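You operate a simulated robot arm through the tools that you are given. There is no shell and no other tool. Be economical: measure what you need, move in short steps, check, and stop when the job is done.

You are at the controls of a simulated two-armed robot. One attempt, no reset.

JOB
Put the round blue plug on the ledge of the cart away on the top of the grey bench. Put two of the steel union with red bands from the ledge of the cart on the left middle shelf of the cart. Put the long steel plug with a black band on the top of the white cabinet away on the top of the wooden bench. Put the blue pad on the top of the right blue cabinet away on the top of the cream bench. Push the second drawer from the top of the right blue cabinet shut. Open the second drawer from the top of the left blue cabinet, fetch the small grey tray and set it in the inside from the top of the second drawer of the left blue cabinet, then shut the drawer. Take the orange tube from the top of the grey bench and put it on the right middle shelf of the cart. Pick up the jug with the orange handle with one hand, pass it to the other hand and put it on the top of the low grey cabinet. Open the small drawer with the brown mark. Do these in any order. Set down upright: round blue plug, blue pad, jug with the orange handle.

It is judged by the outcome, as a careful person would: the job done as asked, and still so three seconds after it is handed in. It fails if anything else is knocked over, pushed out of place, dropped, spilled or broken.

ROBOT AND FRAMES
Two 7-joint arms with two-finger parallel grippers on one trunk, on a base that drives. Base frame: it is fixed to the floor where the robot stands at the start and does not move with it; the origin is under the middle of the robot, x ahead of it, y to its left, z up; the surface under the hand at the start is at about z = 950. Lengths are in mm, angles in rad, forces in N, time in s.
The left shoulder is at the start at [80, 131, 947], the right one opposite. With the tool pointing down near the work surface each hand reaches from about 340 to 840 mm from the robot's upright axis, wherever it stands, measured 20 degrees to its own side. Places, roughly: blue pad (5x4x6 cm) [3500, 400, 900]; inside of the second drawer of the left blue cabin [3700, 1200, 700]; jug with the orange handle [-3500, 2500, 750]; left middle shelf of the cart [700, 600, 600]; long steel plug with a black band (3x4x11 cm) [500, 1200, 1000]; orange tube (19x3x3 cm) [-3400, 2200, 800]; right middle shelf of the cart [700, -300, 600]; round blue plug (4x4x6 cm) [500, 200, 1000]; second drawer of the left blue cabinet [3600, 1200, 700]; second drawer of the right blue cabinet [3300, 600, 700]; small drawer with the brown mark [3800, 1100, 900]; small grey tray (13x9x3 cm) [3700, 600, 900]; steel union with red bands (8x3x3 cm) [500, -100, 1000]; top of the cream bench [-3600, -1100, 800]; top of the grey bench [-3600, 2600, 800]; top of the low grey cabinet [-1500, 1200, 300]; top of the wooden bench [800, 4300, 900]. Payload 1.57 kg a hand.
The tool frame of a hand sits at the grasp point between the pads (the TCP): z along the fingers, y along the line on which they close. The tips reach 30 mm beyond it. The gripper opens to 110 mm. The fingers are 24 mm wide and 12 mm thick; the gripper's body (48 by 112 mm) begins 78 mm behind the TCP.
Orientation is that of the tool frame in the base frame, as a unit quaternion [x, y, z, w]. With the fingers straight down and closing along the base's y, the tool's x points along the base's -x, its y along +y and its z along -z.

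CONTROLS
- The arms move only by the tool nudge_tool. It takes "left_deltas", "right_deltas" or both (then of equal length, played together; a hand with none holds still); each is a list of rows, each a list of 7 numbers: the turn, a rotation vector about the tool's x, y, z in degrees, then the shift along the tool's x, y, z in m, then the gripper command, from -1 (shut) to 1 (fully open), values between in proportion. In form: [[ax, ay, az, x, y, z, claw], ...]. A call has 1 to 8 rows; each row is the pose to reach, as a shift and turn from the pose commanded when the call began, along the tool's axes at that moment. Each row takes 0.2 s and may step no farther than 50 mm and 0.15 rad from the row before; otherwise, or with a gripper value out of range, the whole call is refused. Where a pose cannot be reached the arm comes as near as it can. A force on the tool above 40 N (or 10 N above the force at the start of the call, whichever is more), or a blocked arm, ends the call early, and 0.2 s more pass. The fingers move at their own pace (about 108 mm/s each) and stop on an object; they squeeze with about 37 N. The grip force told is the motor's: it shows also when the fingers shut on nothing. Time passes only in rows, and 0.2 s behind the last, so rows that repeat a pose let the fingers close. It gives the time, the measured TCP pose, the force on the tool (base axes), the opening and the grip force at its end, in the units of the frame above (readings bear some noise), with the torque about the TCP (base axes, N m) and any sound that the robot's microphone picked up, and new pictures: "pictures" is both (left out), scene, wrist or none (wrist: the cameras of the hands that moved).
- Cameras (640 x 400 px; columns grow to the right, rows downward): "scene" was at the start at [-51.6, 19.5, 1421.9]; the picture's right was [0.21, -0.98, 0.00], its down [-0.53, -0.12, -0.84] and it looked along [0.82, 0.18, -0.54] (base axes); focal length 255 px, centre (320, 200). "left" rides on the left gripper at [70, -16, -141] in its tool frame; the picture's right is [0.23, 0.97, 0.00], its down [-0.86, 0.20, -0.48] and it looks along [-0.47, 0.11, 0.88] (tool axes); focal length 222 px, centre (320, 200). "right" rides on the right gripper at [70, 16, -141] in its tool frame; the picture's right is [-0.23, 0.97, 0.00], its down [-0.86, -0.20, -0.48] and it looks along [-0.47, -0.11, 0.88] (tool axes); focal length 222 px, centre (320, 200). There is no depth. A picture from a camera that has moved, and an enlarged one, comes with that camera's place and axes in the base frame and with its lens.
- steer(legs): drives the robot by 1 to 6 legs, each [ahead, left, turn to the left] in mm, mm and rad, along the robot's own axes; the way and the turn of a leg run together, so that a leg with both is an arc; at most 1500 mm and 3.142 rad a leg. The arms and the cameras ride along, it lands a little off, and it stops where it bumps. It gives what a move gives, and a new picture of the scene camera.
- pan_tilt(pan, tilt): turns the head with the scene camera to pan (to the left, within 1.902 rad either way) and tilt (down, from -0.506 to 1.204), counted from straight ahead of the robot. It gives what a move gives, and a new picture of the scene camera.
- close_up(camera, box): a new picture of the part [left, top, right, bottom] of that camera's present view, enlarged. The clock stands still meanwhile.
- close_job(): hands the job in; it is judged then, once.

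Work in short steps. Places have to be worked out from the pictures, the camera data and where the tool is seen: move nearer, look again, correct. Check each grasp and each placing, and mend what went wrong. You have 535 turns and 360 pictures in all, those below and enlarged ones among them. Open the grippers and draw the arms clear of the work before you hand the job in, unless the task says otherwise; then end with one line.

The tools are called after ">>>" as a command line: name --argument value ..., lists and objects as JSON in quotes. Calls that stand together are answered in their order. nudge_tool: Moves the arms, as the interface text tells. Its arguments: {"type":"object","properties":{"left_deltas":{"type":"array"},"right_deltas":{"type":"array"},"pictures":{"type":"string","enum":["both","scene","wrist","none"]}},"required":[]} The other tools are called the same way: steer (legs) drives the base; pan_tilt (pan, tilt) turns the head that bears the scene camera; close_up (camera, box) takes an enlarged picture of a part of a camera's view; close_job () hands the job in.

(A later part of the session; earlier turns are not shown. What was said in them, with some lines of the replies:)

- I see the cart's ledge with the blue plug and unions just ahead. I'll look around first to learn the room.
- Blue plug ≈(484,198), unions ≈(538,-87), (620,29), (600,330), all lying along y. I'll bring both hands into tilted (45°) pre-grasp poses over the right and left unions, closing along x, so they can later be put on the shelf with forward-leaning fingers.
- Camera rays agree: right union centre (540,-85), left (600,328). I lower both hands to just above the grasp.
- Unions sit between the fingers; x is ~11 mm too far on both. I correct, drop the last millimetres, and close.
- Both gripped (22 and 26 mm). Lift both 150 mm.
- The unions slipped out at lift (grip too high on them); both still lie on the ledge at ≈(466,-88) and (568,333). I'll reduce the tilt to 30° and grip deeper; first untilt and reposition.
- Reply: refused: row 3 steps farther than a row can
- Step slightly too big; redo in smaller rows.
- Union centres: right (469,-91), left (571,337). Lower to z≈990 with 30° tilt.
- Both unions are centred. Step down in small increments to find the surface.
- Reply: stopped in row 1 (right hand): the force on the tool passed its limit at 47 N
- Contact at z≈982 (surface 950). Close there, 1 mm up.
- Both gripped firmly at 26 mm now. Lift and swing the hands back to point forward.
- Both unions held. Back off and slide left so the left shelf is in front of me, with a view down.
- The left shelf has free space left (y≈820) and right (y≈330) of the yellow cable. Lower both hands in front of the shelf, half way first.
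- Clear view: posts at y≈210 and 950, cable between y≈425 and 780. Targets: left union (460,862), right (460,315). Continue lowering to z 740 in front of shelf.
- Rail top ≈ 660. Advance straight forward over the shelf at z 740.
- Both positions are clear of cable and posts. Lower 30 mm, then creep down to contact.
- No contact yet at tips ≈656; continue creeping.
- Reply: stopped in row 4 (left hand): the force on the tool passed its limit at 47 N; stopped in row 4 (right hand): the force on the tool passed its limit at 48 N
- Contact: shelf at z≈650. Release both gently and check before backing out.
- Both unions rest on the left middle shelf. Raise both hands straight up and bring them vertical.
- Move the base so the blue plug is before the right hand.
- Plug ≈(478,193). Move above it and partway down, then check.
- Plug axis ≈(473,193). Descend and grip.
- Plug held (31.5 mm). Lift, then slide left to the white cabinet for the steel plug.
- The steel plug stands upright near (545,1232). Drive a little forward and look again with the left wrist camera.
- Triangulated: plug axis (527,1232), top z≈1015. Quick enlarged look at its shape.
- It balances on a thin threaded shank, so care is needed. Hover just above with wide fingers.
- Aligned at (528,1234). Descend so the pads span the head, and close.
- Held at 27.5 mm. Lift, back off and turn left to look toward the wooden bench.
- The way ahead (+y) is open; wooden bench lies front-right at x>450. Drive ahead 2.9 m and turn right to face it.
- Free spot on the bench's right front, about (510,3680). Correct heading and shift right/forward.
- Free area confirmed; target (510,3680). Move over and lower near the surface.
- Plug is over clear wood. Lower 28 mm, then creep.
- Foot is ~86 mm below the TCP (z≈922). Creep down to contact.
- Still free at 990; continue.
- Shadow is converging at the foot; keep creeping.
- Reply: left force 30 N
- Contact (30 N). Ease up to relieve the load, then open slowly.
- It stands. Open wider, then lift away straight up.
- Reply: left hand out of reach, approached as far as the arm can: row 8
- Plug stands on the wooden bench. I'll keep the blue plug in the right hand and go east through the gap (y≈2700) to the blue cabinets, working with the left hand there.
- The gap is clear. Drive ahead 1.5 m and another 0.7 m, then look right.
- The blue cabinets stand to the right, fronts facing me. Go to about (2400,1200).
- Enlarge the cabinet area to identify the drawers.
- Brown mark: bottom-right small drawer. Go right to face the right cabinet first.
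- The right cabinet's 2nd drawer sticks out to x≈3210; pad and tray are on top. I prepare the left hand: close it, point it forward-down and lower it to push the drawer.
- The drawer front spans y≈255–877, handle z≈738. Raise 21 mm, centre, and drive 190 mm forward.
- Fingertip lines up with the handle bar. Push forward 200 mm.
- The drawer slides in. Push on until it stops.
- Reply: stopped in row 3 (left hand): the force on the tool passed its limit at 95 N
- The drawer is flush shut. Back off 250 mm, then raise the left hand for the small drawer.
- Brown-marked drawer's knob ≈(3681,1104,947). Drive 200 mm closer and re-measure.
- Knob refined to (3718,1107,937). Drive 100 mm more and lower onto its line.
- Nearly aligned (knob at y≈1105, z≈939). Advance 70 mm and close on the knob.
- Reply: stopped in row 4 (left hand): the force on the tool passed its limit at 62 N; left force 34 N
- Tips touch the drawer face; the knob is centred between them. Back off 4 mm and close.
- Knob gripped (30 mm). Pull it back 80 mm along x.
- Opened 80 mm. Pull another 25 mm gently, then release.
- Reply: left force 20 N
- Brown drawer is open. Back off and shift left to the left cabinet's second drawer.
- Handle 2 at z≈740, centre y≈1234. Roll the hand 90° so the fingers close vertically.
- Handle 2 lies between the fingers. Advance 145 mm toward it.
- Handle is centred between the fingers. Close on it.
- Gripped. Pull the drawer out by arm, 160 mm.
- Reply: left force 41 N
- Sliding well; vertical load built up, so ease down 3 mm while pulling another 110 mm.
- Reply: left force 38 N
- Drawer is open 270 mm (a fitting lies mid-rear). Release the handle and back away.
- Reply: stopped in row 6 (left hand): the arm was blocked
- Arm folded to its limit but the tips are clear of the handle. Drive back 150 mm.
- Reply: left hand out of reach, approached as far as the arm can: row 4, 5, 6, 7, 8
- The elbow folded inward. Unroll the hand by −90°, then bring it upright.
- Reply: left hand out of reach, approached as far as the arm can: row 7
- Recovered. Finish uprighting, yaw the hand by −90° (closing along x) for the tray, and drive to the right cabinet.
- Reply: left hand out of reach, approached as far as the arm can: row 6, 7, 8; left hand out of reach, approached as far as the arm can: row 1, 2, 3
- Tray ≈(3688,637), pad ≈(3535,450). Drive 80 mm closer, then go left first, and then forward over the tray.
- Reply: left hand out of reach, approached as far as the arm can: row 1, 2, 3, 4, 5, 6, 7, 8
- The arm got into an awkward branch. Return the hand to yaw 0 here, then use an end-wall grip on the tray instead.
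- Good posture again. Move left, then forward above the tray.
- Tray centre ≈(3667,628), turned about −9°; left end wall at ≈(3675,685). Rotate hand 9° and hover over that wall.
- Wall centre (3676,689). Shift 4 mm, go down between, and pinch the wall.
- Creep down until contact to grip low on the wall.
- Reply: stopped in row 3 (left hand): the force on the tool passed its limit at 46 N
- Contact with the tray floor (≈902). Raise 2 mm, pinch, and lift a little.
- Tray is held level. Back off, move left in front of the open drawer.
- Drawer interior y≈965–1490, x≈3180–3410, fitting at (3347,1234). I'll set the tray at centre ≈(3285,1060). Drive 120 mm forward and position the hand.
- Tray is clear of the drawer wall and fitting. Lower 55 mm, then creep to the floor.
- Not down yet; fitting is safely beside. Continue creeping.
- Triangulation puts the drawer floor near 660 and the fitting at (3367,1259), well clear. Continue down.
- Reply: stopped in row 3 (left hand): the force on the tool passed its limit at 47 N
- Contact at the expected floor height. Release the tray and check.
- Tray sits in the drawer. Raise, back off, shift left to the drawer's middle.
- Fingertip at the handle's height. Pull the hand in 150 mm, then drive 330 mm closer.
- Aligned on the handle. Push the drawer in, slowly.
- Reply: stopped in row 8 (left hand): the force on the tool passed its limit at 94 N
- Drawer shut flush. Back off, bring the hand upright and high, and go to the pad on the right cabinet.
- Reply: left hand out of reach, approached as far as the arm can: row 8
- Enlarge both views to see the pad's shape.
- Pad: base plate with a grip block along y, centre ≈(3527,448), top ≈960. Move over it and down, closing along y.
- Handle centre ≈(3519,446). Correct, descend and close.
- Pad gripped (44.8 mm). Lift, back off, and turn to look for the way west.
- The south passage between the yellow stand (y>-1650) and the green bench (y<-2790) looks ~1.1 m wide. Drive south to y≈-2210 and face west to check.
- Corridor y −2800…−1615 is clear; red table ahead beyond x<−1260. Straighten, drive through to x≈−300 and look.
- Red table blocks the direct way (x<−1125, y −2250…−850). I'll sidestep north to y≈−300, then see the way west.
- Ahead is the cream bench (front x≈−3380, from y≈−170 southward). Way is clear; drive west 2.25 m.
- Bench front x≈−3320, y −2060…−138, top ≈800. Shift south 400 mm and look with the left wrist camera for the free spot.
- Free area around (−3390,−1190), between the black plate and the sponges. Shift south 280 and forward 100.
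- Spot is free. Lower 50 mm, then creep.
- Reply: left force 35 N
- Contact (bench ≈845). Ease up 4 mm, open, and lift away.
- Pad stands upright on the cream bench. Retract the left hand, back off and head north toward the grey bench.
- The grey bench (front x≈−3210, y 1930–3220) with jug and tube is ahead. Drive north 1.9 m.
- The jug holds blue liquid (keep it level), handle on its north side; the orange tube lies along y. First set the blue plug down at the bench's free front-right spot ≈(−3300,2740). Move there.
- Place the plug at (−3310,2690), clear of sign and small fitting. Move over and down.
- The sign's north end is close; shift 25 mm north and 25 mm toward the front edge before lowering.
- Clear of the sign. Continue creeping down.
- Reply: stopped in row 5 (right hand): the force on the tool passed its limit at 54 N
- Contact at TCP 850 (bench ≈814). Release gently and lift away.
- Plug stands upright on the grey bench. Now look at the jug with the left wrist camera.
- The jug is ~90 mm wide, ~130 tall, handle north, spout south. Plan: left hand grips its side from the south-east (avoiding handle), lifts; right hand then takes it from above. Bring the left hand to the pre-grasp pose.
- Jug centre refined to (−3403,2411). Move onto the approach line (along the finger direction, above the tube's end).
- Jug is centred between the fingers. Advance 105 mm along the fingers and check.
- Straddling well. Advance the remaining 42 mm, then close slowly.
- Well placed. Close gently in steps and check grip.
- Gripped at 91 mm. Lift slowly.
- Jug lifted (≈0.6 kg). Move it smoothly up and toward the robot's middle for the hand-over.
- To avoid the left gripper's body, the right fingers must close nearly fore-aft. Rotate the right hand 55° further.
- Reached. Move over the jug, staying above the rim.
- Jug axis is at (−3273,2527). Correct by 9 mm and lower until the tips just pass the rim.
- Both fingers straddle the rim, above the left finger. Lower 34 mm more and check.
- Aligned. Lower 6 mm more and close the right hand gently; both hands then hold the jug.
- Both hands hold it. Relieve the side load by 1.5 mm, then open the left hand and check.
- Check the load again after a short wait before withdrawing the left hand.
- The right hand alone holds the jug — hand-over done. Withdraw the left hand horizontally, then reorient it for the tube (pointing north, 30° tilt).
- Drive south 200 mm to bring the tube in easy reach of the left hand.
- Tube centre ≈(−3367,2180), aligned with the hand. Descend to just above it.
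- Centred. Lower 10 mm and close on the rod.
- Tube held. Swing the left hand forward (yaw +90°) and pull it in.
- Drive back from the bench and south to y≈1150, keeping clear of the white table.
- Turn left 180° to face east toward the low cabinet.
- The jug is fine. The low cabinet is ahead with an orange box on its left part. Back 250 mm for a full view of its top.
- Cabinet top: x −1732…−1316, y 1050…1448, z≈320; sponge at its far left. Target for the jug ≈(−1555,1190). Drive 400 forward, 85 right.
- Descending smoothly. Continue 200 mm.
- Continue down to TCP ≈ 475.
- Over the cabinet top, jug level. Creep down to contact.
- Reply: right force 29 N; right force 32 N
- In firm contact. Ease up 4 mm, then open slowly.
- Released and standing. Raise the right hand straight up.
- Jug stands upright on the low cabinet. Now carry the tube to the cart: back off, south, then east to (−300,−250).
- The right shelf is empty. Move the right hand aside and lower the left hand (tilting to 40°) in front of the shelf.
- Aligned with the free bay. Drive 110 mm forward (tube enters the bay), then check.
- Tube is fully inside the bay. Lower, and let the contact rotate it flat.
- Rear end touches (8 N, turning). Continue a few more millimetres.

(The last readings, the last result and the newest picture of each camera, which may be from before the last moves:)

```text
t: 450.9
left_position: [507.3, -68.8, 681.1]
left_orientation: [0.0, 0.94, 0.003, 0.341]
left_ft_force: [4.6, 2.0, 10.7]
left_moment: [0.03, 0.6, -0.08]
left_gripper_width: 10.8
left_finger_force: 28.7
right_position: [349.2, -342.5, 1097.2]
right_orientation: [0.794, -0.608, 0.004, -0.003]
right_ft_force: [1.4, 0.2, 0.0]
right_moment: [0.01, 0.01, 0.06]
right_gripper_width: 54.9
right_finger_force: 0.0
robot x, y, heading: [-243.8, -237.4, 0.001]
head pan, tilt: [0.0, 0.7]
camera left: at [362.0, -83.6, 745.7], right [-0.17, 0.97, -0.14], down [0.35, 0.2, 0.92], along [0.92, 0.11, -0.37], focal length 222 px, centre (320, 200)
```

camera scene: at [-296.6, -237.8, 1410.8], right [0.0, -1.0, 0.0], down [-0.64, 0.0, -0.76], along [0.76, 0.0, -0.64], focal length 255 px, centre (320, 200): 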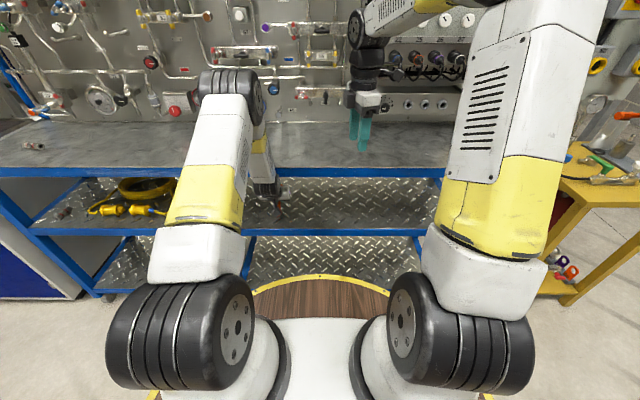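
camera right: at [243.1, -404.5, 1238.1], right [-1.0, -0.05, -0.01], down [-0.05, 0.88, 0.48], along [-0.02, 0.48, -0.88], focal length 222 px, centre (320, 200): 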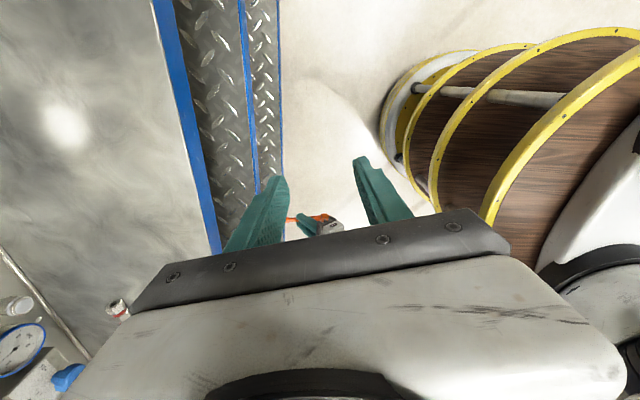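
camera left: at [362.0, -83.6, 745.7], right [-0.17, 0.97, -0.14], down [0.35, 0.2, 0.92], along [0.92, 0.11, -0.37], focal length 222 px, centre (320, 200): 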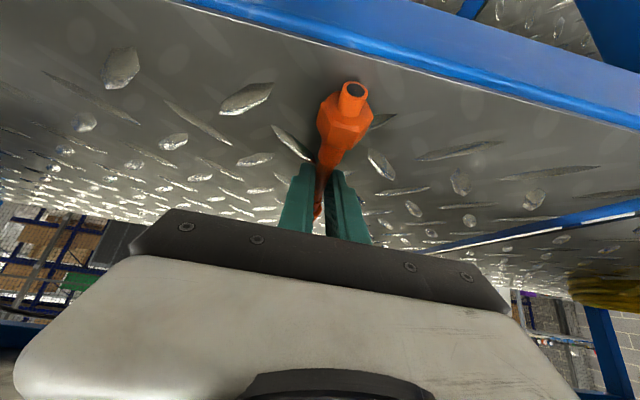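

Fingers are at the plate and the tube has turned flat. Open gently and back out.

>>> nudge_tool --left_deltas '[[0, 0, 0, -0.0006, 0, -0.0008, -0.75], [0, 0, 0, -0.0006, 0, -0.0008, -0.6], [0, 0, 0, -0.0006, 0, -0.0008, -0.35], [0, 0, 0, -0.0006, 0, -0.0008, -0.2], [0, 0, 0, -0.0006, 0, -0.0008, -0.1]]' --pictures "wrist"

```text
t: 452.1
left_position: [505.3, -68.3, 683.8]
left_orientation: [0.001, 0.94, 0.002, 0.342]
left_ft_force: [-0.6, -0.6, -0.2]
left_moment: [0.0, 0.01, 0.0]
left_gripper_width: 49.4
left_finger_force: 0.0
right_position: [351.0, -342.5, 1096.9]
right_orientation: [0.794, -0.608, 0.003, -0.003]
right_ft_force: [0.4, -0.8, -0.6]
right_moment: [-0.02, -0.01, -0.01]
right_gripper_width: 55.3
right_finger_force: 0.1
robot x, y, heading: [-245.2, -235.2, -0.002]
head pan, tilt: [0.0, 0.7]
camera left: at [361.5, -83.5, 746.5], right [-0.17, 0.97, -0.14], down [0.35, 0.2, 0.92], along [0.92, 0.11, -0.37], focal length 222 px, centre (320, 200)
```

left: 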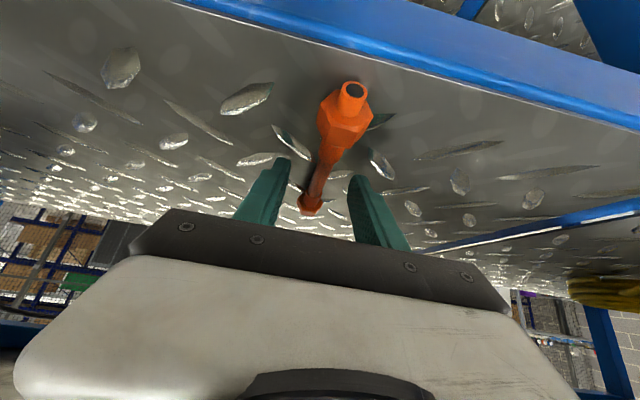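

Tube rests on the right middle shelf. Withdraw along the finger axis.

>>> nudge_tool --left_deltas '[[0, 0, 0, 0, 0, -0.03, -0.1], [0, 0, 0, 0, 0, -0.07, -0.1], [0, 0, 0, 0, 0, -0.11, -0.1], [0, 0, 0, 0, 0, -0.155, -0.1], [0, 0, 0, 0, 0, -0.2, -0.1], [0, 0, 0, 0, 0, -0.245, -0.1], [0, 0, 0, 0, 0, -0.29, -0.1], [0, 0, 0, 0, 0, -0.32, -0.1]]' --pictures "both"

```text
t: 453.9
left_position: [299.3, -69.1, 925.9]
left_orientation: [0.001, 0.94, 0.002, 0.341]
left_ft_force: [1.3, -0.5, -0.9]
left_moment: [0.0, 0.02, 0.04]
left_gripper_width: 49.5
left_finger_force: 0.1
right_position: [350.6, -341.8, 1096.4]
right_orientation: [0.794, -0.608, 0.003, -0.002]
right_ft_force: [0.0, -0.4, -0.8]
right_moment: [-0.01, -0.01, 0.0]
right_gripper_width: 55.2
right_finger_force: 0.2
robot x, y, heading: [-243.0, -237.7, 0.001]
head pan, tilt: [0.0, 0.7]
camera scene: at [-296.3, -237.8, 1410.8], right [0.0, -1.0, 0.0], down [-0.64, 0.0, -0.76], along [0.76, 0.0, -0.64], focal length 255 px, centre (320, 200)
camera left: at [155.4, -84.7, 990.3], right [-0.17, 0.97, -0.14], down [0.35, 0.2, 0.92], along [0.92, 0.11, -0.37], focal length 222 px, centre (320, 200)
```

scene: 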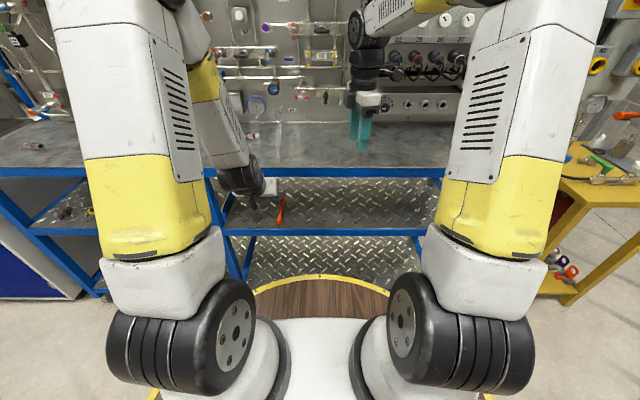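
left: 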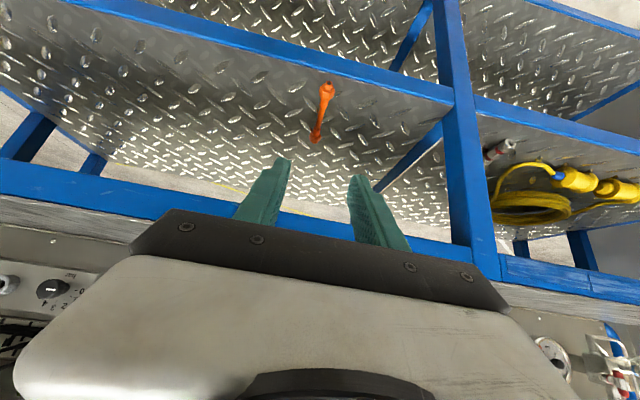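

All items are done. Back the robot away from the cart with open grippers and hands clear, for a final look.

>>> steer --legs '[[-350, 0, 0]]'

>>> nudge_tool --left_deltas '[[0, 0, 0, -0.03, 0, -0.03, 0.5], [0, 0, 0, -0.06, 0, -0.06, 0.5]]' --right_deltas '[[0, 0, 0, 0, 0, 0, 0.5], [0, 0, 0, 0, 0, 0, 0.5]]' --pictures "scene"

```text
t: 456.2
left_position: [-54.0, -67.2, 926.5]
left_orientation: [-0.003, 0.939, 0.003, 0.343]
left_ft_force: [0.5, 0.2, -0.3]
left_moment: [0.05, -0.02, 0.02]
left_gripper_width: 49.4
left_finger_force: 0.1
right_position: [-1.7, -339.8, 1097.1]
right_orientation: [0.795, -0.606, 0.003, -0.004]
right_ft_force: [-0.6, -0.7, 0.4]
right_moment: [-0.01, 0.0, 0.0]
right_gripper_width: 54.9
right_finger_force: 0.1
robot x, y, heading: [-593.7, -238.2, 0.001]
head pan, tilt: [0.0, 0.7]
camera scene: at [-649.3, -239.4, 1410.8], right [0.01, -1.0, 0.0], down [-0.64, 0.0, -0.76], along [0.76, 0.0, -0.64], focal length 255 px, centre (320, 200)
```

scene: 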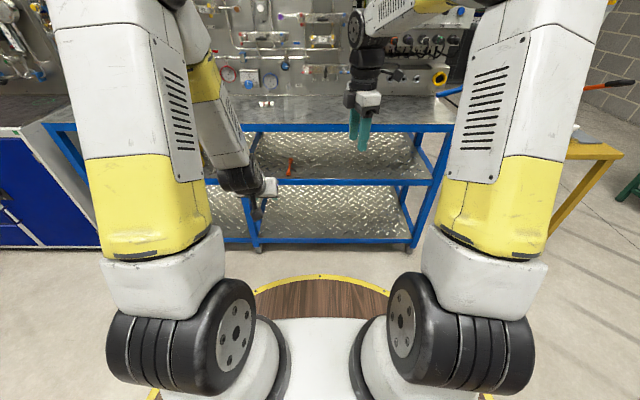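

```text
t: 456.8
left_position: [-44.1, -67.4, 1012.0]
left_orientation: [-0.001, 0.94, 0.002, 0.342]
left_ft_force: [0.5, 0.6, 0.1]
left_moment: [0.02, 0.02, 0.01]
left_gripper_width: 82.6
left_finger_force: 0.0
right_position: [-2.1, -340.5, 1096.1]
right_orientation: [0.796, -0.606, 0.004, -0.004]
right_ft_force: [0.5, 0.3, -0.3]
right_moment: [0.02, 0.03, 0.01]
right_gripper_width: 82.6
right_finger_force: 0.1
robot x, y, heading: [-596.3, -239.3, 0.003]
head pan, tilt: [0.0, 0.7]
camera scene: at [-649.0, -239.3, 1410.8], right [0.01, -1.0, 0.0], down [-0.64, 0.0, -0.76], along [0.76, 0.0, -0.64], focal length 255 px, centre (320, 200)
```

scene: 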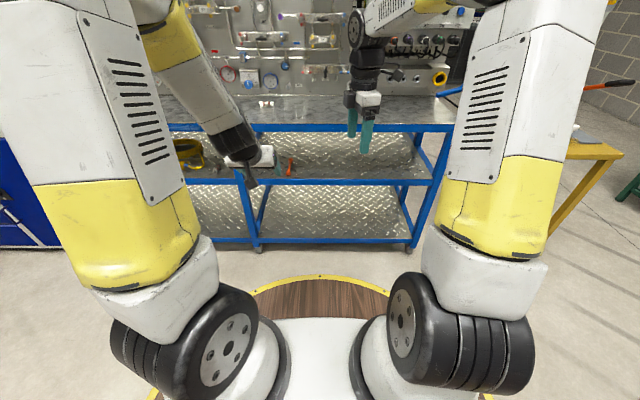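

The tube lies on the right middle shelf, and both hands are open and clear. I'm handing the job in.

>>> close_job

```text
The job is handed in.
```

All nine tasks are done and the job is handed in: nothing else was knocked over or spilled that I saw, but two unions slipped from the grippers on the first try and stayed on the ledge, and I did not revisit the earlier stations to check them at the end.
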